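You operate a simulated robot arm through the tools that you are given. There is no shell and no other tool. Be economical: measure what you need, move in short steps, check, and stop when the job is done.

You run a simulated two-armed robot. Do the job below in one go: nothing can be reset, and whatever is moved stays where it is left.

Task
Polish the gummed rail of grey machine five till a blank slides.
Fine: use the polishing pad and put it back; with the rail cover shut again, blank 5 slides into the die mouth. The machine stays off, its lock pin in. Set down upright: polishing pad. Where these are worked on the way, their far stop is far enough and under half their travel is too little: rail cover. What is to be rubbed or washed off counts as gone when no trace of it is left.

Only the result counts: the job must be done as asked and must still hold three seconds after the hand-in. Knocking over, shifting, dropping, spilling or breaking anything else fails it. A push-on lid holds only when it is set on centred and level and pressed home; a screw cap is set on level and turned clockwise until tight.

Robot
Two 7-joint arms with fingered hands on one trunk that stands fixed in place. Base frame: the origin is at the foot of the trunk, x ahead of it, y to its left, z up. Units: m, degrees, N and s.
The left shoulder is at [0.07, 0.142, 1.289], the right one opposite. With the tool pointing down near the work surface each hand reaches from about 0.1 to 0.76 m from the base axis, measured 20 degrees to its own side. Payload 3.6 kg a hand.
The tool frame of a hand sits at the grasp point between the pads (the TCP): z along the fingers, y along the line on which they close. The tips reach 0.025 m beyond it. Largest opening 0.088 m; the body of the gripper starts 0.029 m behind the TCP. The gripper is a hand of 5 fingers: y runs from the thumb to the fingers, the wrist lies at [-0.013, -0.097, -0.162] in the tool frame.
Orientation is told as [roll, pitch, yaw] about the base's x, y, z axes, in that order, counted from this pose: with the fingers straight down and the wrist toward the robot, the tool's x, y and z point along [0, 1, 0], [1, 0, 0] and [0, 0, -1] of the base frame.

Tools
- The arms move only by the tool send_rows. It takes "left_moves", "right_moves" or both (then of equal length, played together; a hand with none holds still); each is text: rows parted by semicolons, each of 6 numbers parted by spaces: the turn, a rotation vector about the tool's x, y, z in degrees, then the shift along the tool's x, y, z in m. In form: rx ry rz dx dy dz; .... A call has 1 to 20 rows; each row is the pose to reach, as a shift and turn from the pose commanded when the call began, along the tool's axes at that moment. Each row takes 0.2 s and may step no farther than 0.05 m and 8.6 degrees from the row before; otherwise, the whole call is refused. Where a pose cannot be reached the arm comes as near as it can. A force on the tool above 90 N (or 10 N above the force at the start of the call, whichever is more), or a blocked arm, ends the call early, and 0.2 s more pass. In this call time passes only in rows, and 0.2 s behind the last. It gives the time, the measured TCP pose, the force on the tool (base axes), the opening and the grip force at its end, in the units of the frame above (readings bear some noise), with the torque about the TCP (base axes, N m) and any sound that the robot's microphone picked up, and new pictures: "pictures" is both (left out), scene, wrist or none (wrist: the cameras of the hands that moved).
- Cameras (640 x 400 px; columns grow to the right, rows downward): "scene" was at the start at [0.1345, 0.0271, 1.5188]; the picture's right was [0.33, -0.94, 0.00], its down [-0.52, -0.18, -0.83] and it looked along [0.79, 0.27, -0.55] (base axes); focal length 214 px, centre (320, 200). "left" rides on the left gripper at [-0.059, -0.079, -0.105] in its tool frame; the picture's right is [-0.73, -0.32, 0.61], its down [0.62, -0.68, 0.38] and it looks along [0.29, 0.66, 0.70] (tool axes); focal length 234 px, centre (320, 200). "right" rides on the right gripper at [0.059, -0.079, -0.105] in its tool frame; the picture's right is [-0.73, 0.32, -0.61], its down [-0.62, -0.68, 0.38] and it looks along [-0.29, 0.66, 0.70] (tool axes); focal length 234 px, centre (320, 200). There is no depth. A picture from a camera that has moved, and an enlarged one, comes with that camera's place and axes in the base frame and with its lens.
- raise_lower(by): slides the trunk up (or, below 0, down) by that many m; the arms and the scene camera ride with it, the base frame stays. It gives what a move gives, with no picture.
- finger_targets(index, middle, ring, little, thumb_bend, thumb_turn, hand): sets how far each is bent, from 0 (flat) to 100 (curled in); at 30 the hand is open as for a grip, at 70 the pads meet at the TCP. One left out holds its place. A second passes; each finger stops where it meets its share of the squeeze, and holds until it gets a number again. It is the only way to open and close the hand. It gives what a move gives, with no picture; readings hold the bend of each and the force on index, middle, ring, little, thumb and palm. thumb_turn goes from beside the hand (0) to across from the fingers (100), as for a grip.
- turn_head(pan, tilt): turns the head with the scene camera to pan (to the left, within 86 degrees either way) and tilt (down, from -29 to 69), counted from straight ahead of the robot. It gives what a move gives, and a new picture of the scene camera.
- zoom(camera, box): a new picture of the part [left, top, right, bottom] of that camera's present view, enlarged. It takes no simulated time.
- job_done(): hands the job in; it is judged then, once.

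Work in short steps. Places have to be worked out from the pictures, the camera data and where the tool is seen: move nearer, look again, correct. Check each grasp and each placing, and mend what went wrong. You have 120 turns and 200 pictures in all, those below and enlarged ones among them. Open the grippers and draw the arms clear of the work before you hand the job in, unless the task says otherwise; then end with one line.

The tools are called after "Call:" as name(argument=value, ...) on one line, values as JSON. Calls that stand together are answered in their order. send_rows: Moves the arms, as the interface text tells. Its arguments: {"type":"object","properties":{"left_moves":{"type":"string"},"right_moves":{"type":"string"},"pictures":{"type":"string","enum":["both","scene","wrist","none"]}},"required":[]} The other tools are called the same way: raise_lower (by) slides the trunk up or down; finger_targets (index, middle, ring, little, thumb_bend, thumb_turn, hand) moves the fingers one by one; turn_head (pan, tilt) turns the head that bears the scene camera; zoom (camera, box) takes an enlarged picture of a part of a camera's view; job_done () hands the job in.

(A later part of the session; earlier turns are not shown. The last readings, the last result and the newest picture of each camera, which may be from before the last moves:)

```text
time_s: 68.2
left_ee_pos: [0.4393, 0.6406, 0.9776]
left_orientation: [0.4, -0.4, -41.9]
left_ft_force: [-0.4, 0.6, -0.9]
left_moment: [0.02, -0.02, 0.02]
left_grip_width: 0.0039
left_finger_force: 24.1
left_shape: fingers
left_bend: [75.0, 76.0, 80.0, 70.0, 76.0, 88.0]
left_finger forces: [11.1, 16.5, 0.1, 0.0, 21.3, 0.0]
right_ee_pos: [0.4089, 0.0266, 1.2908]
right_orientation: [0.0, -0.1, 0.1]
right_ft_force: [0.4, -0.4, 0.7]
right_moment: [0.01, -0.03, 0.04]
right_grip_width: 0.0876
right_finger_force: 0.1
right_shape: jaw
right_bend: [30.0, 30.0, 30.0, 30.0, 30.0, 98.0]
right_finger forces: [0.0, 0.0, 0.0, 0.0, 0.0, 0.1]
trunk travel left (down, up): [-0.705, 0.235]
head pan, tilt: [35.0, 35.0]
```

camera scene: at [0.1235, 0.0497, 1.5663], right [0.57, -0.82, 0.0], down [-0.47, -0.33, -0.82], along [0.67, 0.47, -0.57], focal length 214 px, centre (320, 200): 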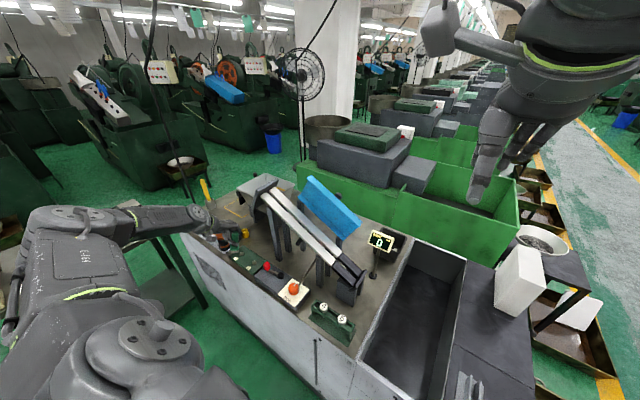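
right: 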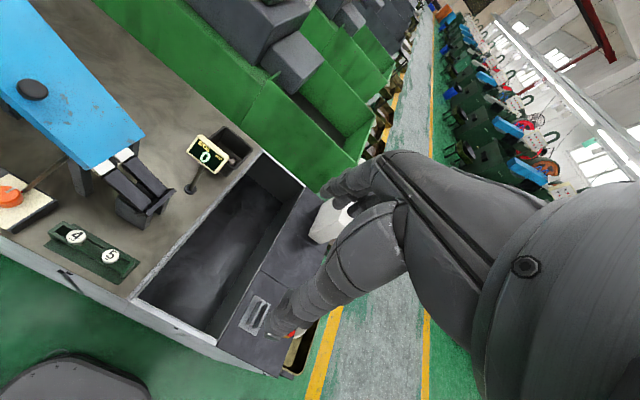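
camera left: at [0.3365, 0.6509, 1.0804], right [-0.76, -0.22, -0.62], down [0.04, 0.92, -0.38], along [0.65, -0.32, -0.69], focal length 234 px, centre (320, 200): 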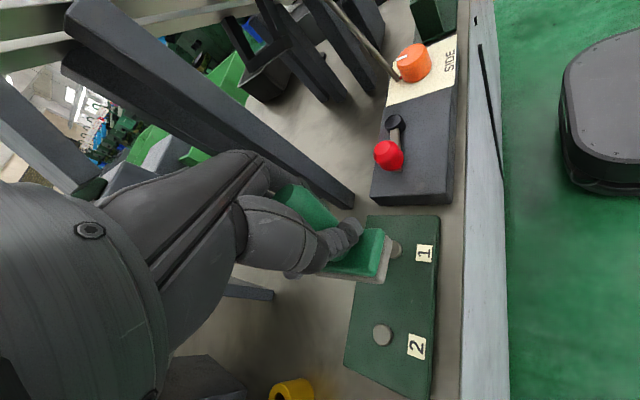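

Reached. The pad is ~1 cm higher in the grip and a bit tilted; I view it closely before lowering.

Call:
send_rows(left_moves="0 0 0 0.002 0 0", pictures="both")

Call:
zoom(camera="scene", box=[220, 170, 280, 230])

Call:
zoom(camera="left", box=[270, 170, 430, 340])

```text
time_s: 68.7
left_ee_pos: [0.4393, 0.6394, 0.977]
left_orientation: [0.4, -0.3, -41.8]
left_ft_force: [-0.1, -0.4, -1.2]
left_moment: [0.0, -0.02, 0.01]
left_grip_width: 0.0041
left_finger_force: 24.1
left_shape: fingers
left_bend: [75.0, 76.0, 80.0, 70.0, 76.0, 88.0]
left_finger forces: [11.2, 16.6, 0.0, 0.0, 21.2, 0.2]
left hand out of reach, approached as far as the arm can: row 1
right_ee_pos: [0.4092, 0.0266, 1.2918]
right_orientation: [0.1, 0.0, -0.1]
right_ft_force: [1.2, -0.2, 0.3]
right_moment: [-0.04, -0.04, 0.01]
right_grip_width: 0.0878
right_finger_force: 0.0
right_shape: jaw
right_bend: [30.0, 30.0, 30.0, 30.0, 30.0, 98.0]
right_finger forces: [0.0, 0.0, 0.1, 0.0, 0.1, 0.0]
trunk travel left (down, up): [-0.705, 0.235]
head pan, tilt: [35.0, 35.0]
camera scene: at [0.1231, 0.0488, 1.3963], right [0.57, -0.82, 0.0], down [-0.47, -0.33, -0.82], along [0.67, 0.47, -0.57], focal length 214 px, centre (320, 200)
camera left: at [0.3393, 0.6483, 1.0817], right [-0.72, -0.33, -0.61], down [-0.09, 0.92, -0.38], along [0.69, -0.22, -0.69], focal length 234 px, centre (320, 200)
```

scene: 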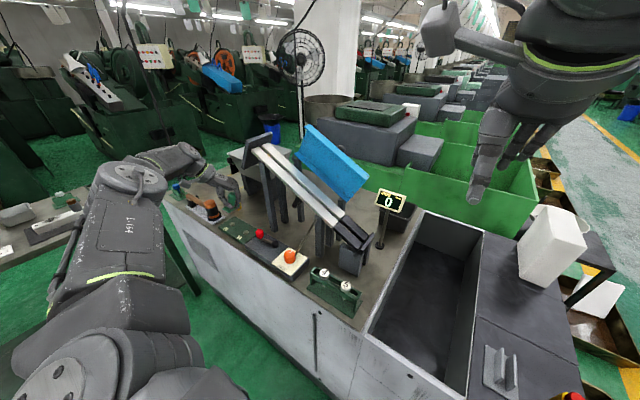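
left: 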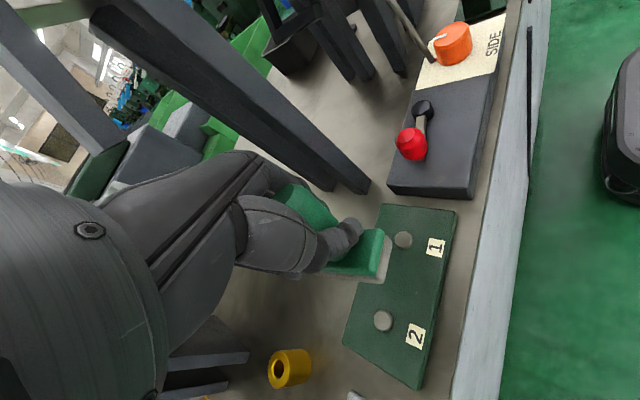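

```text
6.67 times, centred on (250, 200) of scene
camera zoom: at [0.1231, 0.0488, 1.3963], right [0.57, -0.82, 0.0], down [-0.47, -0.33, -0.82], along [0.67, 0.47, -0.57], focal length 1430 px, centre (787, 200)
```

zoom: 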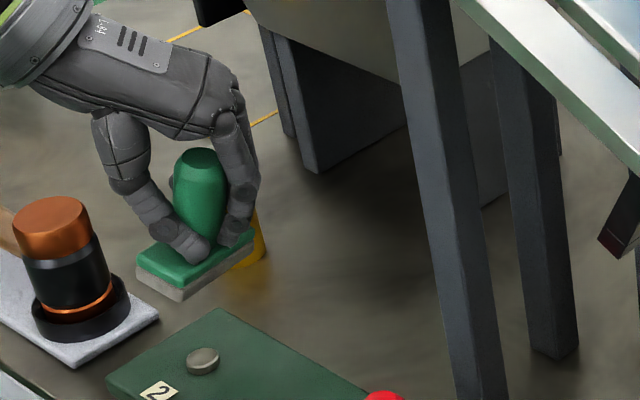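

```text
2.35 times, centred on (350, 255) of left
camera zoom: at [0.3393, 0.6483, 1.0817], right [-0.72, -0.33, -0.61], down [-0.09, 0.92, -0.38], along [0.69, -0.22, -0.69], focal length 551 px, centre (249, 71)
```

zoom: 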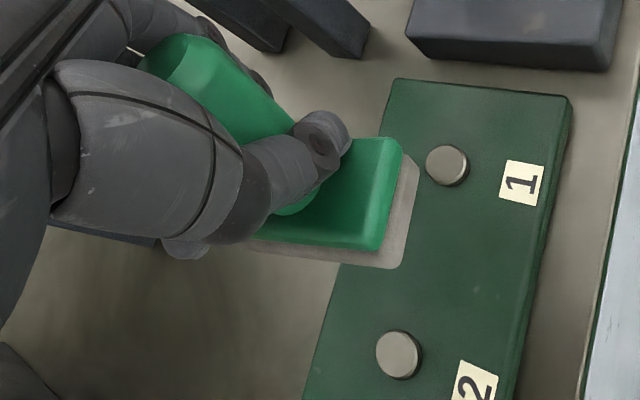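

I lower with the trunk (keeping the arm shape), stopping just above contact.

Call:
raise_lower(by=-0.075)

Call:
zoom(camera="left", box=[270, 170, 430, 340])

Call:
zoom(camera="scene", box=[220, 150, 290, 220])

```text
time_s: 69.8
left_ee_pos: [0.4396, 0.6397, 0.9015]
left_orientation: [0.4, -0.4, -41.9]
left_ft_force: [0.6, 0.2, -0.9]
left_moment: [0.03, 0.01, -0.01]
left_grip_width: 0.004
left_finger_force: 24.6
left_shape: fingers
left_bend: [75.0, 76.0, 80.0, 70.0, 76.0, 88.0]
left_finger forces: [11.2, 16.5, 0.1, 0.0, 21.3, 0.0]
right_ee_pos: [0.4077, 0.0252, 1.2182]
right_orientation: [0.0, -0.2, 0.0]
right_ft_force: [-0.1, 0.4, 0.0]
right_moment: [-0.02, 0.01, -0.02]
right_grip_width: 0.0878
right_finger_force: 0.1
right_shape: jaw
right_bend: [30.0, 30.0, 30.0, 30.0, 30.0, 98.0]
right_finger forces: [0.0, 0.0, 0.0, 0.1, 0.0, 0.0]
trunk travel left (down, up): [-0.63, 0.31]
head pan, tilt: [35.0, 35.0]
```

```text
2.35 times, centred on (350, 255) of left
camera zoom: at [0.3389, 0.6483, 1.0068], right [-0.72, -0.33, -0.61], down [-0.09, 0.92, -0.38], along [0.69, -0.22, -0.69], focal length 551 px, centre (249, 71)
```

zoom: 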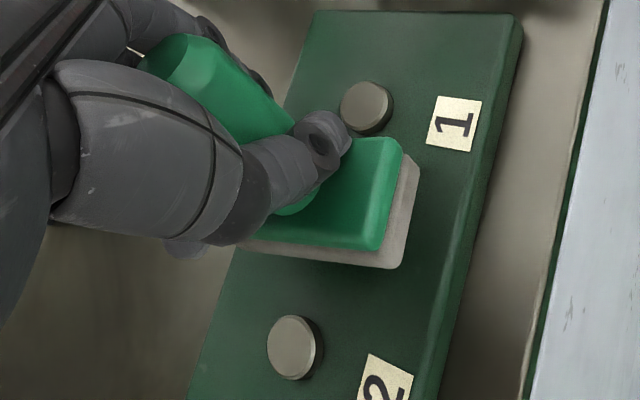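

```text
5.71 times, centred on (255, 185) of scene
camera zoom: at [0.1226, 0.0488, 1.3214], right [0.57, -0.82, 0.0], down [-0.47, -0.33, -0.82], along [0.67, 0.47, -0.57], focal length 1226 px, centre (691, 286)
```

zoom: 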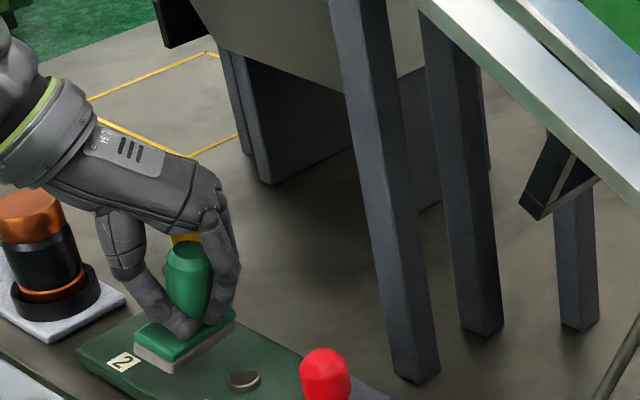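

Pad is over the gap between studs. Lower 12 mm more.

Call:
raise_lower(by=-0.012)

Call:
zoom(camera="left", box=[270, 170, 430, 340])

```text
time_s: 70.4
left_ee_pos: [0.4379, 0.6397, 0.8917]
left_orientation: [0.4, -0.4, -41.8]
left_ft_force: [-0.3, 0.2, -1.4]
left_moment: [-0.02, 0.02, 0.01]
left_grip_width: 0.0036
left_finger_force: 24.5
left_shape: fingers
left_bend: [75.0, 76.0, 80.0, 70.0, 76.0, 88.0]
left_finger forces: [11.3, 16.6, 0.0, 0.0, 21.2, 0.0]
right_ee_pos: [0.409, 0.0262, 1.205]
right_orientation: [0.0, -0.1, 0.0]
right_ft_force: [-0.2, 0.3, -0.1]
right_moment: [-0.01, 0.04, 0.02]
right_grip_width: 0.0879
right_finger_force: 0.1
right_shape: jaw
right_bend: [30.0, 30.0, 30.0, 30.0, 30.0, 98.0]
right_finger forces: [0.0, 0.0, 0.0, 0.0, 0.0, 0.0]
trunk travel left (down, up): [-0.618, 0.322]
head pan, tilt: [35.0, 35.0]
```

```text
2.35 times, centred on (350, 255) of left
camera zoom: at [0.3389, 0.6483, 0.9948], right [-0.72, -0.33, -0.61], down [-0.09, 0.92, -0.38], along [0.69, -0.22, -0.69], focal length 551 px, centre (249, 71)
```

zoom: 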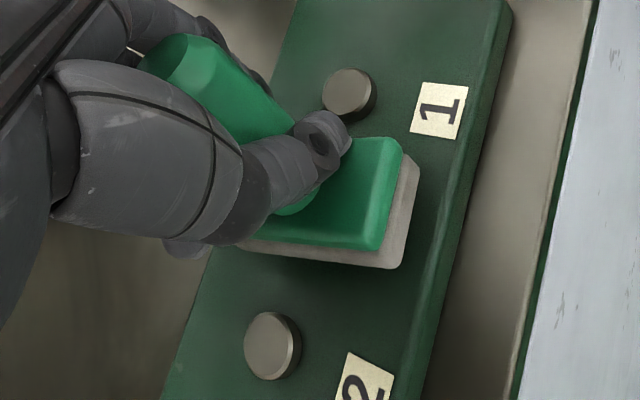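

It will land ~1 cm too far forward; shift +x 8 mm and continue down.

Call:
send_rows(left_moves="0 0 0 0.0053 0.006 0", pictures="none")

Call:
raise_lower(by=-0.006)

Call:
zoom(camera="left", box=[270, 170, 430, 340])

```text
time_s: 70.8
left_ee_pos: [0.4439, 0.6369, 0.8917]
left_orientation: [0.4, -0.4, -41.7]
left_ft_force: [-0.6, -0.2, -1.0]
left_moment: [-0.01, -0.02, -0.01]
left_grip_width: 0.0042
left_finger_force: 24.5
left_shape: fingers
left_bend: [75.0, 76.0, 80.0, 70.0, 76.0, 88.0]
left_finger forces: [11.1, 16.4, 0.0, 0.0, 21.2, 0.1]
left hand out of reach, approached as far as the arm can: row 1
right_ee_pos: [0.4087, 0.0247, 1.2042]
right_orientation: [0.0, 0.0, 0.0]
right_ft_force: [0.2, 0.1, 0.0]
right_moment: [-0.01, 0.01, -0.01]
right_grip_width: 0.0878
right_finger_force: 0.1
right_shape: jaw
right_bend: [30.0, 30.0, 30.0, 30.0, 30.0, 98.0]
right_finger forces: [0.0, 0.1, 0.0, 0.1, 0.1, 0.1]
trunk travel left (down, up): [-0.618, 0.322]
head pan, tilt: [35.0, 35.0]
```

```text
time_s: 71.3
left_ee_pos: [0.4439, 0.6357, 0.8866]
left_orientation: [0.6, -0.4, -41.7]
left_ft_force: [-1.4, -0.7, 5.6]
left_moment: [-0.07, -0.06, -0.03]
left_grip_width: 0.0037
left_finger_force: 27.5
left_shape: fingers
left_bend: [75.0, 76.0, 80.0, 70.0, 76.0, 88.0]
left_finger forces: [14.7, 16.3, 0.0, 0.1, 23.3, 0.0]
right_ee_pos: [0.4076, 0.0245, 1.1992]
right_orientation: [0.2, -0.2, 0.0]
right_ft_force: [0.2, -0.4, 0.9]
right_moment: [0.02, -0.04, 0.01]
right_grip_width: 0.0879
right_finger_force: 0.1
right_shape: jaw
right_bend: [30.0, 30.0, 30.0, 30.0, 30.0, 98.0]
right_finger forces: [0.1, 0.1, 0.1, 0.0, 0.1, 0.0]
trunk travel left (down, up): [-0.612, 0.328]
head pan, tilt: [35.0, 35.0]
```

```text
2.35 times, centred on (350, 255) of left
camera zoom: at [0.3444, 0.644, 0.9909], right [-0.72, -0.33, -0.62], down [-0.09, 0.92, -0.38], along [0.69, -0.22, -0.69], focal length 551 px, centre (249, 71)
```

zoom: 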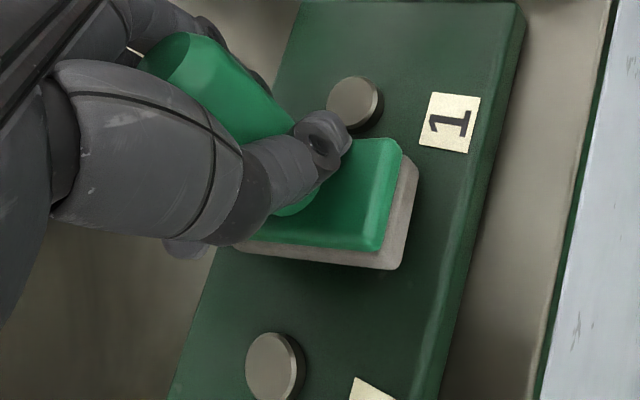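

Contact. I press slightly to level the pad.

Call:
raise_lower(by=-0.004)

Call:
zoom(camera="scene", box=[220, 140, 290, 210])

Call:
zoom(camera="left", box=[270, 170, 430, 340])

```text
time_s: 71.8
left_ee_pos: [0.4431, 0.6346, 0.885]
left_orientation: [0.8, -0.5, -41.9]
left_ft_force: [-0.7, -3.6, 13.6]
left_moment: [-0.17, -0.27, -0.05]
left_grip_width: 0.004
left_finger_force: 31.9
left_shape: fingers
left_bend: [75.0, 77.0, 80.0, 70.0, 76.0, 88.0]
left_finger forces: [24.4, 14.8, 0.1, 0.1, 25.1, 0.1]
right_ee_pos: [0.4071, 0.0227, 1.1957]
right_orientation: [0.1, -0.3, 0.0]
right_ft_force: [-0.8, -0.5, -0.4]
right_moment: [0.06, 0.03, -0.02]
right_grip_width: 0.0878
right_finger_force: 0.0
right_shape: jaw
right_bend: [30.0, 30.0, 30.0, 30.0, 30.0, 98.0]
right_finger forces: [0.0, 0.0, 0.0, 0.0, 0.0, 0.0]
trunk travel left (down, up): [-0.608, 0.332]
head pan, tilt: [35.0, 35.0]
```

```text
5.71 times, centred on (255, 175) of scene
camera zoom: at [0.1204, 0.0456, 1.2999], right [0.57, -0.82, 0.0], down [-0.47, -0.33, -0.82], along [0.67, 0.47, -0.57], focal length 1226 px, centre (691, 343)
```

zoom: 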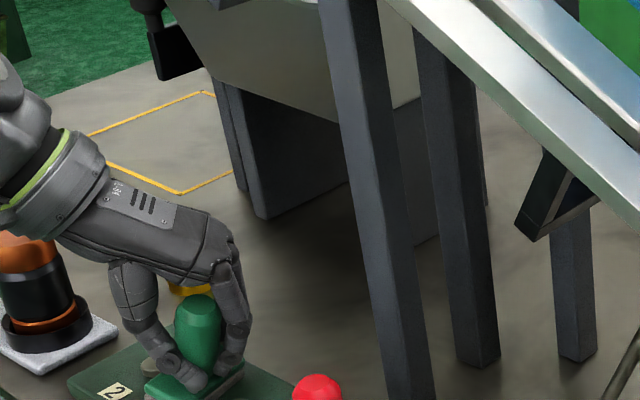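

```text
2.35 times, centred on (350, 255) of left
camera zoom: at [0.3432, 0.6422, 0.9889], right [-0.72, -0.32, -0.62], down [-0.09, 0.92, -0.38], along [0.69, -0.22, -0.69], focal length 551 px, centre (249, 71)
```

zoom: 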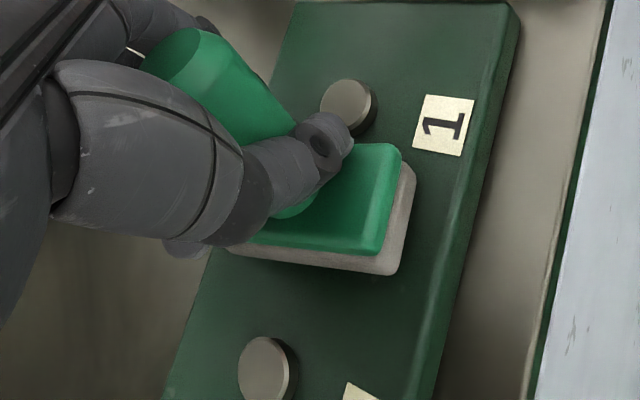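

I release gently in two steps.

Call:
finger_targets(hand="left", index=62, middle=62, ring=62, little=60, thumb_bend=62)

Call:
finger_targets(hand="left", index=30, middle=30, ring=30, little=30, thumb_bend=30)

Call:
zoom(camera="left", box=[240, 150, 440, 350])

Call:
zoom(camera="scene", box=[210, 150, 290, 230])

```text
time_s: 72.8
left_ee_pos: [0.4404, 0.6346, 0.8875]
left_orientation: [0.8, -0.5, -41.7]
left_ft_force: [3.6, 15.2, 45.6]
left_moment: [0.01, -0.04, 0.04]
left_grip_width: 0.0123
left_finger_force: 41.9
left_shape: fingers
left_bend: [58.0, 73.0, 66.0, 60.0, 72.0, 89.0]
left_finger forces: [11.2, 29.4, 9.1, 0.0, 33.8, 0.1]
right_ee_pos: [0.4043, 0.0229, 1.197]
right_orientation: [0.2, -0.3, 0.1]
right_ft_force: [0.9, -0.7, -0.5]
right_moment: [-0.01, 0.02, -0.05]
right_grip_width: 0.088
right_finger_force: 0.1
right_shape: jaw
right_bend: [30.0, 30.0, 30.0, 30.0, 30.0, 98.0]
right_finger forces: [0.0, 0.0, 0.1, 0.1, 0.0, 0.1]
trunk travel left (down, up): [-0.608, 0.332]
head pan, tilt: [35.0, 35.0]
```

```text
time_s: 73.8
left_ee_pos: [0.4434, 0.6347, 0.8836]
left_orientation: [0.6, -0.2, -41.8]
left_ft_force: [-0.5, -0.2, 0.3]
left_moment: [0.01, 0.0, 0.05]
left_grip_width: 0.0849
left_finger_force: 0.0
left_shape: fingers
left_bend: [30.0, 30.0, 30.0, 30.0, 30.0, 97.0]
left_finger forces: [0.0, 0.0, 0.0, 0.0, 0.0, 0.1]
right_ee_pos: [0.4073, 0.023, 1.195]
right_orientation: [0.1, -0.1, 0.0]
right_ft_force: [-0.1, -0.2, -0.6]
right_moment: [0.03, -0.01, 0.01]
right_grip_width: 0.0875
right_finger_force: 0.1
right_shape: jaw
right_bend: [30.0, 30.0, 30.0, 30.0, 30.0, 98.0]
right_finger forces: [0.0, 0.0, 0.1, 0.0, 0.0, 0.1]
trunk travel left (down, up): [-0.608, 0.332]
head pan, tilt: [35.0, 35.0]
```

```text
2.00 times, centred on (340, 250) of left
camera zoom: at [0.3439, 0.6419, 0.9877], right [-0.72, -0.32, -0.62], down [-0.09, 0.92, -0.38], along [0.69, -0.22, -0.69], focal length 468 px, centre (280, 100)
```

zoom: 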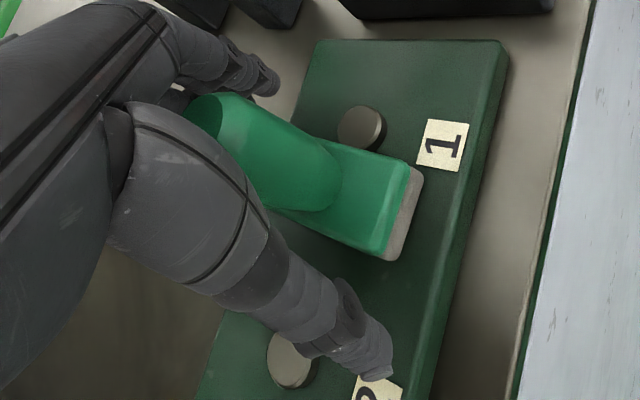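

```text
5.00 times, centred on (250, 190) of scene
camera zoom: at [0.1218, 0.0451, 1.2994], right [0.57, -0.82, 0.0], down [-0.47, -0.33, -0.82], along [0.67, 0.47, -0.57], focal length 1072 px, centre (670, 250)
```

zoom: 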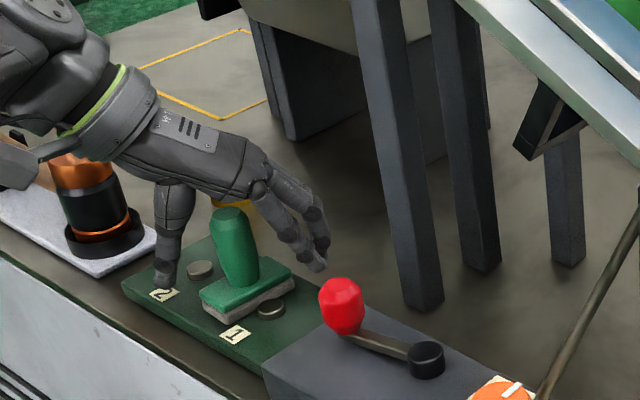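

Pad stands upright between the studs. I withdraw straight up and look again.

Call:
send_rows(left_moves="0 0 0 0 0 -0.03;0 0 0 0 0 -0.07;0 0 0 -0.02 -0.02 -0.11;0 0 0 -0.04 -0.04 -0.14", pictures="wrist")

Call:
zoom(camera="left", box=[290, 170, 450, 350])

Call:
zoom(camera="scene", box=[220, 170, 280, 230])

```text
time_s: 74.8
left_ee_pos: [0.3837, 0.6258, 1.0199]
left_orientation: [0.7, -0.4, -41.5]
left_ft_force: [-0.1, -0.8, -0.1]
left_moment: [0.0, 0.0, -0.03]
left_grip_width: 0.0847
left_finger_force: 0.1
left_shape: fingers
left_bend: [30.0, 30.0, 30.0, 30.0, 30.0, 97.0]
left_finger forces: [0.0, 0.1, 0.1, 0.0, 0.0, 0.0]
left hand out of reach, approached as far as the arm can: row 4
right_ee_pos: [0.4074, 0.0256, 1.1963]
right_orientation: [0.1, -0.1, 0.0]
right_ft_force: [0.3, -0.5, 0.5]
right_moment: [0.01, -0.01, 0.04]
right_grip_width: 0.0877
right_finger_force: 0.2
right_shape: jaw
right_bend: [30.0, 30.0, 30.0, 30.0, 30.0, 98.0]
right_finger forces: [0.0, 0.1, 0.1, 0.0, 0.0, 0.0]
trunk travel left (down, up): [-0.608, 0.332]
head pan, tilt: [35.0, 35.0]
camera left: at [0.2838, 0.6343, 1.1235], right [-0.72, -0.33, -0.62], down [-0.09, 0.92, -0.38], along [0.69, -0.22, -0.69], focal length 234 px, centre (320, 200)
```

left: 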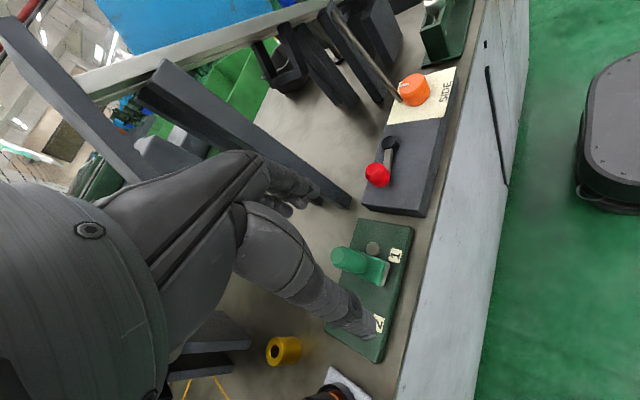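

```text
2.22 times, centred on (370, 260) of left
camera zoom: at [0.2838, 0.6343, 1.1235], right [-0.72, -0.33, -0.62], down [-0.09, 0.92, -0.38], along [0.69, -0.22, -0.69], focal length 520 px, centre (209, 67)
```

zoom: 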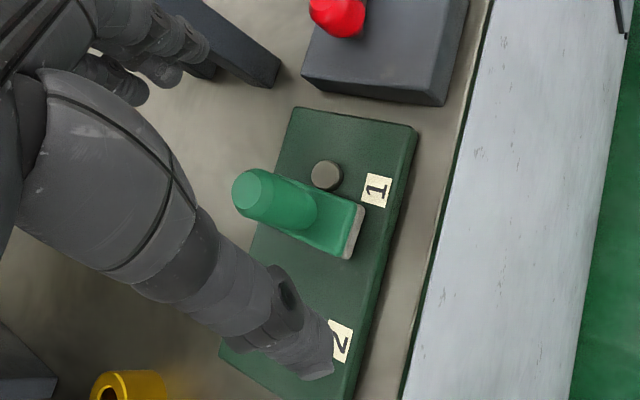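

```text
6.67 times, centred on (250, 200) of scene
camera zoom: at [0.121, 0.0477, 1.2995], right [0.57, -0.82, 0.0], down [-0.47, -0.33, -0.82], along [0.67, 0.47, -0.57], focal length 1430 px, centre (787, 200)
```

zoom: 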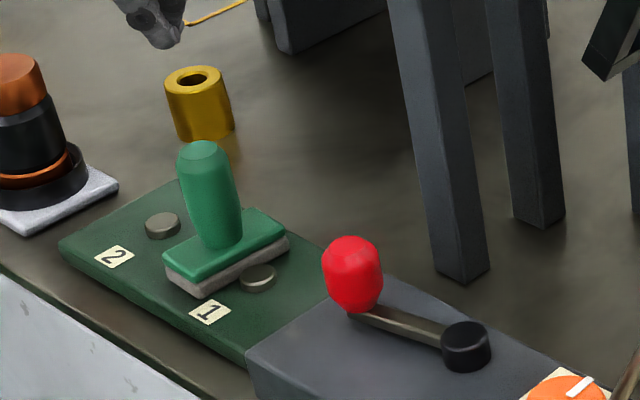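

Pad is back, flat and upright. Next I shut the cover by reversing the opening path; first the trunk back to its earlier height.

Call:
raise_lower(by=0.267)

```text
time_s: 77.6
left_ee_pos: [0.3842, 0.6275, 1.2854]
left_orientation: [0.7, -0.5, -41.6]
left_ft_force: [0.2, 0.0, 0.3]
left_moment: [-0.03, 0.01, 0.02]
left_grip_width: 0.0847
left_finger_force: 0.1
left_shape: fingers
left_bend: [30.0, 30.0, 30.0, 30.0, 30.0, 97.0]
left_finger forces: [0.0, 0.0, 0.0, 0.0, 0.0, 0.1]
right_ee_pos: [0.4079, 0.0261, 1.4619]
right_orientation: [0.1, -0.1, 0.0]
right_ft_force: [-1.1, 0.2, 1.0]
right_moment: [-0.04, 0.02, 0.01]
right_grip_width: 0.0879
right_finger_force: 0.1
right_shape: jaw
right_bend: [30.0, 30.0, 30.0, 30.0, 30.0, 98.0]
right_finger forces: [0.0, 0.1, 0.0, 0.0, 0.0, 0.1]
trunk travel left (down, up): [-0.875, 0.065]
head pan, tilt: [35.0, 35.0]
```

Call:
send_rows(left_moves="0 0 6 -0.01 0.03 -0.03;0 0 12 -0.03 0.07 -0.05;0 0 18 -0.045 0.105 -0.06;0 0 24 -0.06 0.14 -0.06;0 0 30 -0.075 0.175 -0.06;0 0 36 -0.09 0.21 -0.06;0 0 42 -0.105 0.245 -0.06;0 0 48 -0.1226 0.2853 -0.06", pictures="none")

Call:
send_rows(left_moves="7 0 0 0 0 0;14 0 0 0 0 0;21 0 0 0 0 0;28 0 0 0 0 0", pictures="scene")

Call:
zoom(camera="scene", box=[240, 140, 380, 270])

```text
time_s: 79.4
left_ee_pos: [0.5038, 0.3246, 1.325]
left_orientation: [1.1, 0.5, -89.4]
left_ft_force: [0.4, -0.1, 1.2]
left_moment: [-0.01, 0.01, 0.0]
left_grip_width: 0.0846
left_finger_force: 0.1
left_shape: fingers
left_bend: [30.0, 30.0, 30.0, 30.0, 30.0, 97.0]
left_finger forces: [0.0, 0.0, 0.0, 0.1, 0.0, 0.1]
left hand out of reach, approached as far as the arm can: row 1, 2, 3, 4, 5, 6, 7, 8
right_ee_pos: [0.4105, 0.0255, 1.4607]
right_orientation: [0.1, -0.1, 0.0]
right_ft_force: [0.8, 0.1, -0.6]
right_moment: [-0.01, 0.0, -0.02]
right_grip_width: 0.0878
right_finger_force: 0.1
right_shape: jaw
right_bend: [30.0, 30.0, 30.0, 30.0, 30.0, 98.0]
right_finger forces: [0.0, 0.0, 0.0, 0.0, 0.0, 0.0]
trunk travel left (down, up): [-0.875, 0.065]
head pan, tilt: [35.0, 35.0]
```

```text
time_s: 80.4
left_ee_pos: [0.4997, 0.3267, 1.3256]
left_orientation: [1.0, 28.4, -89.2]
left_ft_force: [0.5, 0.5, -0.5]
left_moment: [0.04, 0.02, 0.01]
left_grip_width: 0.0845
left_finger_force: 0.0
left_shape: fingers
left_bend: [30.0, 30.0, 30.0, 30.0, 30.0, 97.0]
left_finger forces: [0.0, 0.0, 0.0, 0.0, 0.0, 0.0]
right_ee_pos: [0.4083, 0.0255, 1.4624]
right_orientation: [0.0, -0.2, -0.1]
right_ft_force: [-0.7, 0.4, -0.1]
right_moment: [-0.01, -0.03, -0.02]
right_grip_width: 0.0877
right_finger_force: 0.0
right_shape: jaw
right_bend: [30.0, 30.0, 30.0, 30.0, 30.0, 98.0]
right_finger forces: [0.0, 0.1, 0.0, 0.0, 0.0, 0.0]
trunk travel left (down, up): [-0.875, 0.065]
head pan, tilt: [35.0, 35.0]
camera scene: at [0.1223, 0.0479, 1.5664], right [0.57, -0.82, 0.0], down [-0.47, -0.33, -0.82], along [0.67, 0.47, -0.57], focal length 214 px, centre (320, 200)
```

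scene: 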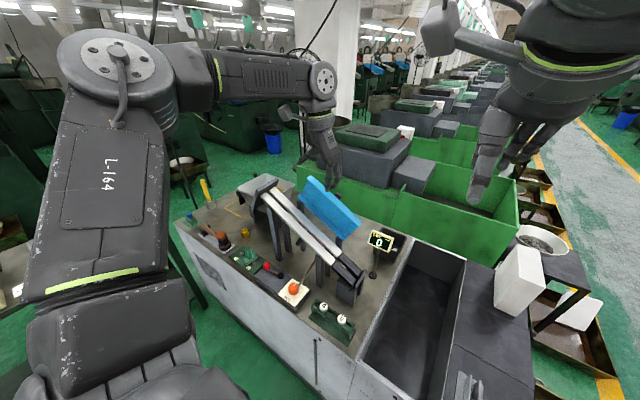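

```text
3.08 times, centred on (310, 205) of scene
camera zoom: at [0.1223, 0.0479, 1.5664], right [0.57, -0.82, 0.0], down [-0.47, -0.33, -0.82], along [0.67, 0.47, -0.57], focal length 660 px, centre (351, 185)
```

zoom: 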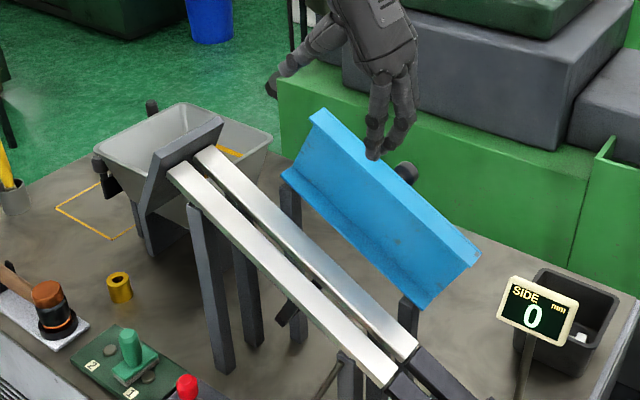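

Now lean and move over above the knob on the far side of the open cover.

Call:
send_rows(left_moves="0 7.5 0 0.03 -0.001 0;0 15 0 0.06 -0.003 0;0 22.5 0 0.09 -0.004 0.005;0 30 0 0.12 -0.006 0.012;0 37.5 0 0.145 -0.008 0.022;0 45 0 0.166 -0.0085 0.033", pictures="both")

```text
time_s: 81.8
left_ee_pos: [0.6682, 0.3528, 1.303]
left_orientation: [46.0, 28.2, -89.1]
left_ft_force: [-0.1, 0.4, 0.5]
left_moment: [0.02, 0.01, -0.02]
left_grip_width: 0.0848
left_finger_force: 0.1
left_shape: fingers
left_bend: [30.0, 30.0, 30.0, 30.0, 30.0, 97.0]
left_finger forces: [0.1, 0.0, 0.0, 0.1, 0.1, 0.1]
right_ee_pos: [0.4089, 0.0258, 1.4605]
right_orientation: [0.0, 0.0, 0.1]
right_ft_force: [-0.1, -0.6, -1.0]
right_moment: [-0.01, -0.03, 0.02]
right_grip_width: 0.0875
right_finger_force: 0.0
right_shape: jaw
right_bend: [30.0, 30.0, 30.0, 30.0, 30.0, 98.0]
right_finger forces: [0.1, 0.1, 0.1, 0.0, 0.0, 0.1]
trunk travel left (down, up): [-0.875, 0.065]
head pan, tilt: [35.0, 35.0]
camera scene: at [0.1231, 0.0494, 1.5663], right [0.57, -0.82, 0.0], down [-0.47, -0.33, -0.82], along [0.67, 0.47, -0.57], focal length 214 px, centre (320, 200)
camera left: at [0.5505, 0.4053, 1.3665], right [-0.08, 0.73, -0.68], down [0.7, 0.52, 0.48], along [0.71, -0.44, -0.55], focal length 234 px, centre (320, 200)
```

scene: 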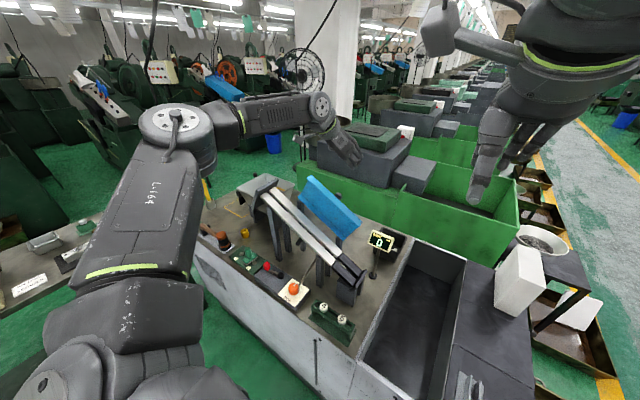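
left: 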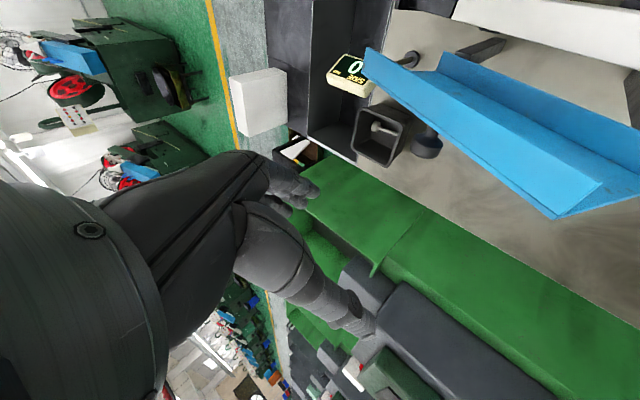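

Knob lies on the ray at (0.66, 0.351, 1.15) as expected. I descend straight around it.

Call:
send_rows(left_moves="0 0 0 -0.022 0.0165 0.0214;0 0 0 -0.044 0.033 0.043;0 0 0 -0.066 0.049 0.064;0 0 0 -0.082 0.061 0.079;0 0 0 -0.0932 0.0695 0.09", pictures="wrist")

Call:
zoom(camera="left", box=[200, 120, 440, 330])

```text
time_s: 83.0
left_ee_pos: [0.6655, 0.3518, 1.1563]
left_orientation: [45.9, 28.2, -89.2]
left_ft_force: [0.9, -0.4, 2.8]
left_moment: [-0.09, 0.11, 0.02]
left_grip_width: 0.0848
left_finger_force: 0.7
left_shape: fingers
left_bend: [30.0, 30.0, 30.0, 30.0, 30.0, 97.0]
left_finger forces: [2.1, 0.0, 0.1, 0.0, 0.0, 0.0]
right_ee_pos: [0.4091, 0.0239, 1.4621]
right_orientation: [0.1, -0.1, 0.0]
right_ft_force: [0.2, -0.5, -0.3]
right_moment: [-0.02, -0.01, -0.04]
right_grip_width: 0.0877
right_finger_force: 0.0
right_shape: jaw
right_bend: [30.0, 30.0, 30.0, 30.0, 30.0, 98.0]
right_finger forces: [0.0, 0.1, 0.0, 0.1, 0.0, 0.1]
trunk travel left (down, up): [-0.875, 0.065]
head pan, tilt: [35.0, 35.0]
camera left: at [0.5492, 0.404, 1.2205], right [-0.08, 0.73, -0.68], down [0.7, 0.52, 0.48], along [0.71, -0.44, -0.55], focal length 234 px, centre (320, 200)
```

left: 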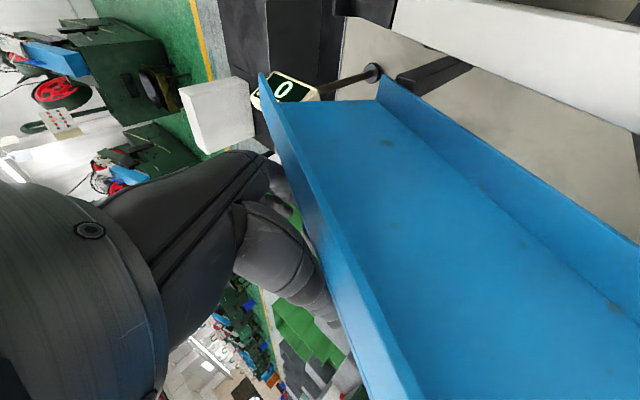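

```text
1.90 times, centred on (320, 225) of left
camera zoom: at [0.5492, 0.404, 1.2205], right [-0.08, 0.73, -0.68], down [0.7, 0.52, 0.48], along [0.71, -0.44, -0.55], focal length 446 px, centre (320, 152)
```

zoom: 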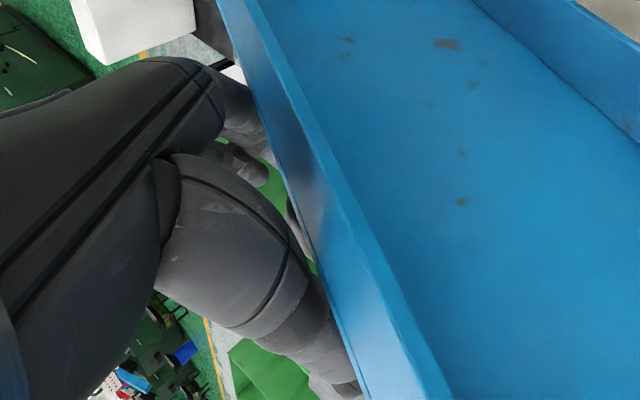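

Same pose as at release; close on the knob.

Call:
finger_targets(hand="left", index=75, middle=75, ring=70, little=70, thumb_bend=75)

```text
time_s: 84.0
left_ee_pos: [0.6664, 0.3509, 1.1563]
left_orientation: [45.7, 28.3, -89.2]
left_ft_force: [1.7, -1.9, 1.9]
left_moment: [-0.05, -0.04, 0.05]
left_grip_width: 0.0054
left_finger_force: 8.9
left_shape: fingers
left_bend: [73.0, 75.0, 70.0, 70.0, 68.0, 97.0]
left_finger forces: [9.8, 0.0, 0.0, 0.0, 7.4, 0.0]
right_ee_pos: [0.4095, 0.0265, 1.462]
right_orientation: [0.2, 0.0, -0.1]
right_ft_force: [-0.9, 0.0, 0.0]
right_moment: [0.03, 0.02, -0.02]
right_grip_width: 0.0873
right_finger_force: 0.1
right_shape: jaw
right_bend: [30.0, 30.0, 30.0, 30.0, 30.0, 98.0]
right_finger forces: [0.0, 0.1, 0.0, 0.1, 0.1, 0.0]
trunk travel left (down, up): [-0.875, 0.065]
head pan, tilt: [35.0, 35.0]
```

Knob gripped. I move along the fitted hinge arc back toward closed, un-leaning the hand; first half now.

Call:
send_rows(left_moves="0 -6.4 0 -0.0054 0 -0.0102;0 -12.8 0 -0.0119 0 -0.0198;0 -19.2 0 -0.0193 0 -0.0286;0 -25.6 0 -0.0276 0 -0.0368;0 -32 0 -0.0367 0 -0.0439;0 -38.4 0 -0.0465 0.001 -0.0501;0 -44.8 0 -0.0569 0.001 -0.0552;0 -44.8 0 -0.0677 0.001 -0.0592", pictures="both")

```text
time_s: 85.8
left_ee_pos: [0.5768, 0.3542, 1.1466]
left_orientation: [0.9, 28.2, -89.3]
left_ft_force: [3.0, 1.4, -3.9]
left_moment: [-0.04, -0.06, -0.06]
left_grip_width: 0.0002
left_finger_force: 4.0
left_shape: fingers
left_bend: [74.0, 75.0, 70.0, 70.0, 71.0, 97.0]
left_finger forces: [6.0, 0.1, 0.1, 0.0, 2.1, 0.0]
right_ee_pos: [0.4095, 0.0286, 1.4609]
right_orientation: [0.0, 0.0, -0.1]
right_ft_force: [0.3, 1.0, 0.2]
right_moment: [-0.02, 0.04, -0.01]
right_grip_width: 0.0875
right_finger_force: 0.1
right_shape: jaw
right_bend: [30.0, 30.0, 30.0, 30.0, 30.0, 98.0]
right_finger forces: [0.0, 0.1, 0.1, 0.0, 0.1, 0.0]
trunk travel left (down, up): [-0.875, 0.065]
head pan, tilt: [35.0, 35.0]
camera scene: at [0.1236, 0.0507, 1.5661], right [0.57, -0.82, 0.0], down [-0.47, -0.33, -0.82], along [0.67, 0.47, -0.57], focal length 214 px, centre (320, 200)
camera left: at [0.5166, 0.3737, 1.276], right [-0.72, 0.57, -0.39], down [0.62, 0.79, -0.01], along [0.3, -0.25, -0.92], focal length 234 px, centre (320, 200)
```

scene: 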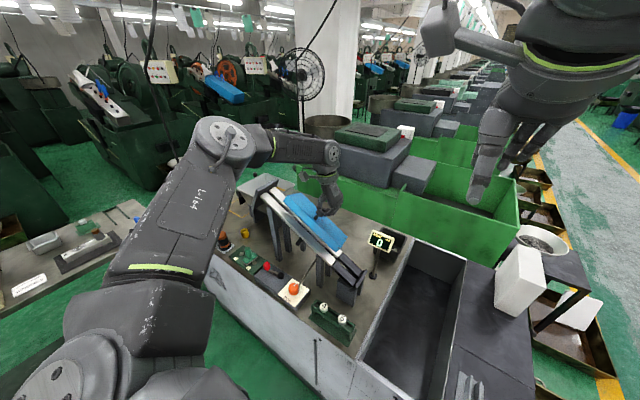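
left: 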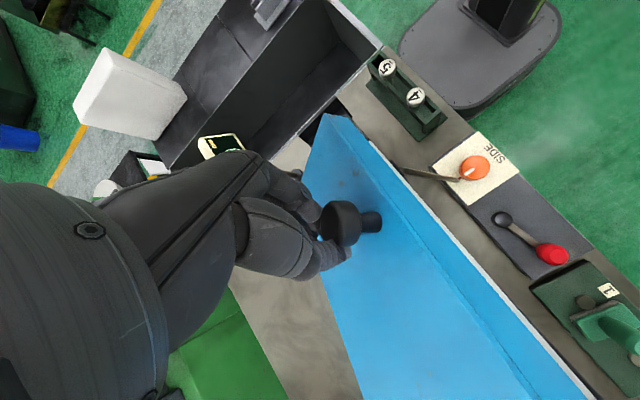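

Cover follows at ~45°. I continue down to closed.

Call:
send_rows(left_moves="0 0 0 -0.01 0 0.0059;0 0 0 -0.0193 0 0.0128;0 0 0 -0.0278 0.001 0.0206;0 0 0 -0.0355 0.001 0.0293;0 0 0 -0.0423 0.002 0.0387;0 0 0 -0.048 0.002 0.0488", pictures="both")

Call:
zoom(camera="scene", box=[250, 150, 380, 260])

```text
time_s: 87.2
left_ee_pos: [0.5334, 0.3705, 1.1033]
left_orientation: [1.2, 28.3, -89.1]
left_ft_force: [23.8, -3.7, 13.6]
left_moment: [0.16, -0.02, -0.25]
left_grip_width: 0.0
left_finger_force: 15.9
left_shape: fingers
left_bend: [74.0, 75.0, 70.0, 70.0, 72.0, 100.0]
left_finger forces: [4.5, 0.0, 0.0, 0.0, 27.5, 0.0]
right_ee_pos: [0.4125, 0.0227, 1.4608]
right_orientation: [0.2, 0.1, 0.0]
right_ft_force: [-0.3, 0.8, -0.5]
right_moment: [-0.01, -0.02, 0.0]
right_grip_width: 0.0873
right_finger_force: 0.0
right_shape: jaw
right_bend: [30.0, 30.0, 30.0, 30.0, 30.0, 98.0]
right_finger forces: [0.0, 0.0, 0.1, 0.0, 0.0, 0.0]
trunk travel left (down, up): [-0.875, 0.065]
head pan, tilt: [35.0, 35.0]
camera scene: at [0.1275, 0.0456, 1.5664], right [0.57, -0.82, 0.0], down [-0.47, -0.33, -0.82], along [0.67, 0.47, -0.57], focal length 214 px, centre (320, 200)
camera left: at [0.4728, 0.3903, 1.2329], right [-0.72, 0.57, -0.39], down [0.62, 0.78, 0.0], along [0.31, -0.25, -0.92], focal length 234 px, centre (320, 200)
```

scene: 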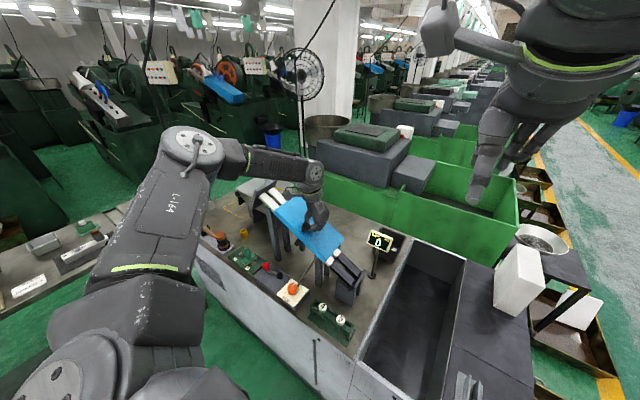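
left: 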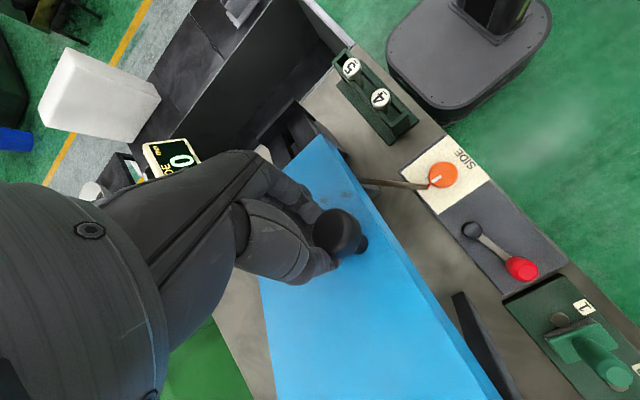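

```text
3.64 times, centred on (315, 205) of scene
camera zoom: at [0.1275, 0.0456, 1.5664], right [0.57, -0.82, 0.0], down [-0.47, -0.33, -0.82], along [0.67, 0.47, -0.57], focal length 780 px, centre (338, 182)
```

zoom: 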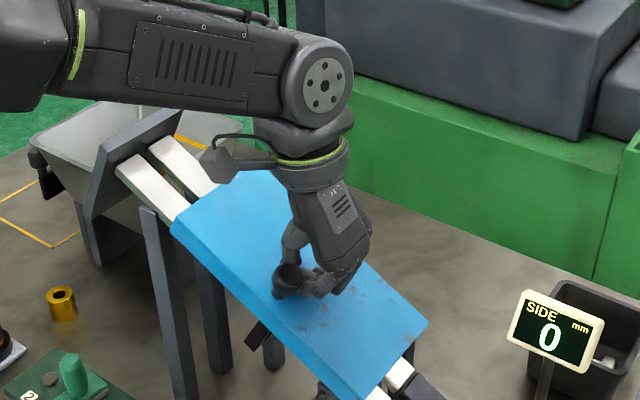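

Cover is shut. I back off from the knob (+x), open, and lift.

Call:
send_rows(left_moves="0 0 0 0.008 0 -0.004;0 0 0 0.012 0 -0.008", pictures="none")

Call:
finger_targets(hand="left", index=30, middle=30, ring=30, little=30, thumb_bend=30)

Call:
send_rows(left_moves="0 0 0 0 0 -0.03;0 0 0 0 0 -0.06;0 0 0 0 0 -0.1;0 0 0 0 0 -0.14", pictures="wrist")

Call:
zoom(camera="scene", box=[230, 150, 370, 270])

```text
time_s: 87.8
left_ee_pos: [0.5413, 0.3716, 1.1088]
left_orientation: [0.8, 28.1, -89.3]
left_ft_force: [1.3, 0.1, -1.5]
left_moment: [-0.03, 0.02, -0.01]
left_grip_width: 0.0
left_finger_force: 0.1
left_shape: fingers
left_bend: [74.0, 75.0, 70.0, 70.0, 72.0, 99.0]
left_finger forces: [0.0, 0.0, 0.1, 0.0, 0.0, 0.1]
right_ee_pos: [0.4096, 0.0281, 1.4614]
right_orientation: [-0.1, 0.0, 0.2]
right_ft_force: [0.8, -0.4, -0.4]
right_moment: [-0.02, -0.01, 0.0]
right_grip_width: 0.0875
right_finger_force: 0.1
right_shape: jaw
right_bend: [30.0, 30.0, 30.0, 30.0, 30.0, 98.0]
right_finger forces: [0.0, 0.1, 0.0, 0.0, 0.0, 0.0]
trunk travel left (down, up): [-0.875, 0.065]
head pan, tilt: [35.0, 35.0]
```

```text
time_s: 88.8
left_ee_pos: [0.5411, 0.3693, 1.1113]
left_orientation: [1.2, 28.4, -89.2]
left_ft_force: [-0.8, -0.8, 0.0]
left_moment: [0.0, -0.02, 0.0]
left_grip_width: 0.0843
left_finger_force: 0.2
left_shape: fingers
left_bend: [30.0, 30.0, 30.0, 30.0, 30.0, 98.0]
left_finger forces: [0.0, 0.0, 0.1, 0.0, 0.0, 0.1]
right_ee_pos: [0.4088, 0.0248, 1.462]
right_orientation: [0.1, 0.0, 0.1]
right_ft_force: [0.0, -0.9, -0.2]
right_moment: [-0.04, 0.01, -0.04]
right_grip_width: 0.0879
right_finger_force: 0.1
right_shape: jaw
right_bend: [30.0, 30.0, 30.0, 30.0, 30.0, 98.0]
right_finger forces: [0.0, 0.0, 0.1, 0.1, 0.0, 0.0]
trunk travel left (down, up): [-0.875, 0.065]
head pan, tilt: [35.0, 35.0]
```

```text
time_s: 89.8
left_ee_pos: [0.5402, 0.3037, 1.2352]
left_orientation: [1.0, 28.3, -89.2]
left_ft_force: [0.2, -0.1, 0.9]
left_moment: [-0.02, -0.01, -0.03]
left_grip_width: 0.0845
left_finger_force: 0.1
left_shape: fingers
left_bend: [30.0, 30.0, 30.0, 30.0, 30.0, 98.0]
left_finger forces: [0.0, 0.0, 0.0, 0.0, 0.1, 0.0]
right_ee_pos: [0.4088, 0.0241, 1.4612]
right_orientation: [0.1, -0.1, 0.0]
right_ft_force: [0.1, -1.0, -0.8]
right_moment: [0.02, 0.0, -0.02]
right_grip_width: 0.0876
right_finger_force: 0.1
right_shape: jaw
right_bend: [30.0, 30.0, 30.0, 30.0, 30.0, 98.0]
right_finger forces: [0.0, 0.0, 0.1, 0.0, 0.1, 0.1]
trunk travel left (down, up): [-0.875, 0.065]
head pan, tilt: [35.0, 35.0]
camera left: at [0.4786, 0.3223, 1.364], right [-0.72, 0.57, -0.39], down [0.62, 0.78, 0.0], along [0.31, -0.25, -0.92], focal length 234 px, centre (320, 200)
```

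left: 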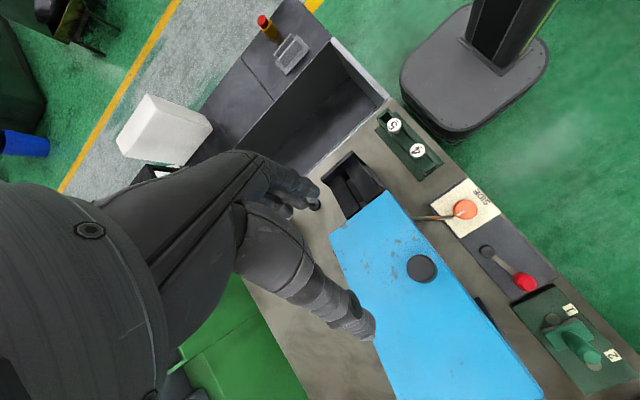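

```text
3.33 times, centred on (300, 210) of scene
camera zoom: at [0.1222, 0.0472, 1.5664], right [0.57, -0.82, 0.0], down [-0.47, -0.33, -0.82], along [0.67, 0.47, -0.57], focal length 715 px, centre (387, 167)
```

zoom: 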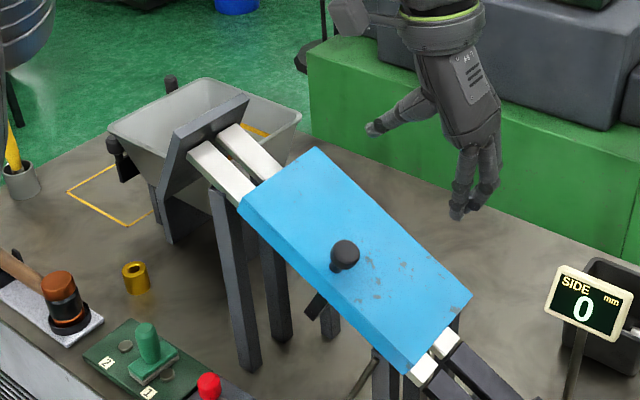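

Cover closed. Now study blank 5 and the die end.

Call:
zoom(camera="right", box=[20, 200, 180, 300])

Call:
zoom(camera="scene", box=[290, 230, 390, 340])

Call:
zoom(camera="left", box=[360, 90, 480, 190])

Call:
zoom(camera="scene", box=[250, 160, 310, 220])

```text
4.00 times, centred on (100, 250) of right
camera zoom: at [0.3304, 0.0832, 1.5667], right [0.32, -0.73, 0.61], down [-0.68, -0.62, -0.39], along [0.66, -0.29, -0.7], focal length 937 px, centre (1200, 0)
```

zoom: 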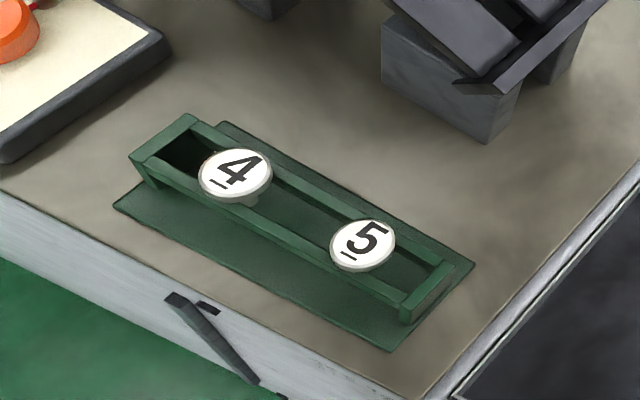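

```text
3.64 times, centred on (340, 285) of scene
camera zoom: at [0.1222, 0.0472, 1.5664], right [0.57, -0.82, 0.0], down [-0.47, -0.33, -0.82], along [0.67, 0.47, -0.57], focal length 780 px, centre (247, -109)
```

zoom: 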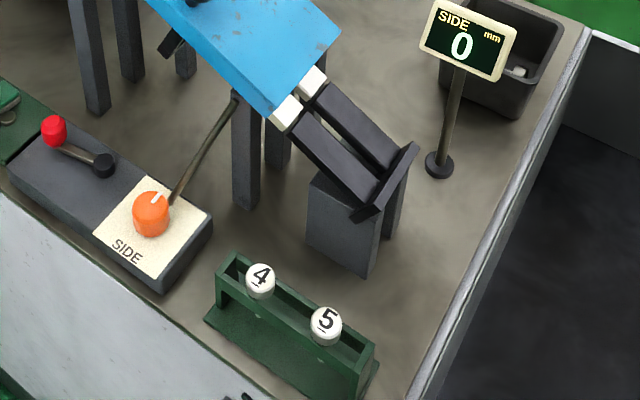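

```text
4.00 times, centred on (420, 140) of left
camera zoom: at [0.4786, 0.3223, 1.364], right [-0.72, 0.57, -0.39], down [0.62, 0.78, 0.0], along [0.31, -0.25, -0.92], focal length 937 px, centre (-80, 440)
```

zoom: 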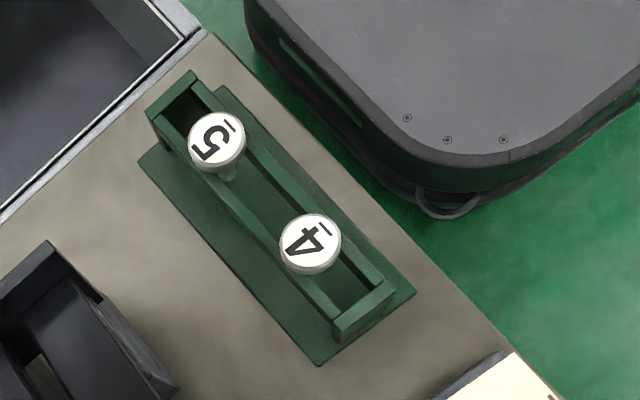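

```text
6.67 times, centred on (280, 190) of scene
camera zoom: at [0.1222, 0.0472, 1.5664], right [0.57, -0.82, 0.0], down [-0.47, -0.33, -0.82], along [0.67, 0.47, -0.57], focal length 1430 px, centre (587, 267)
```

zoom: 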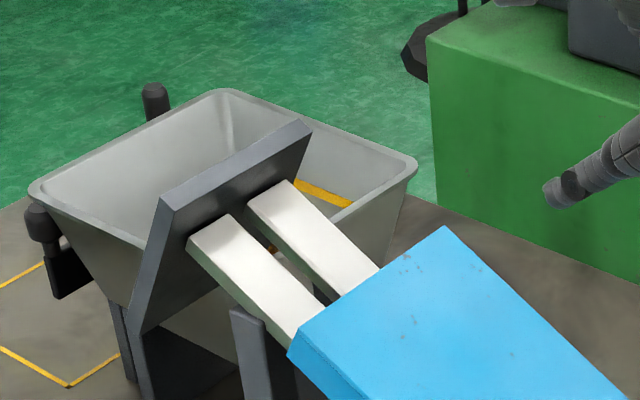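

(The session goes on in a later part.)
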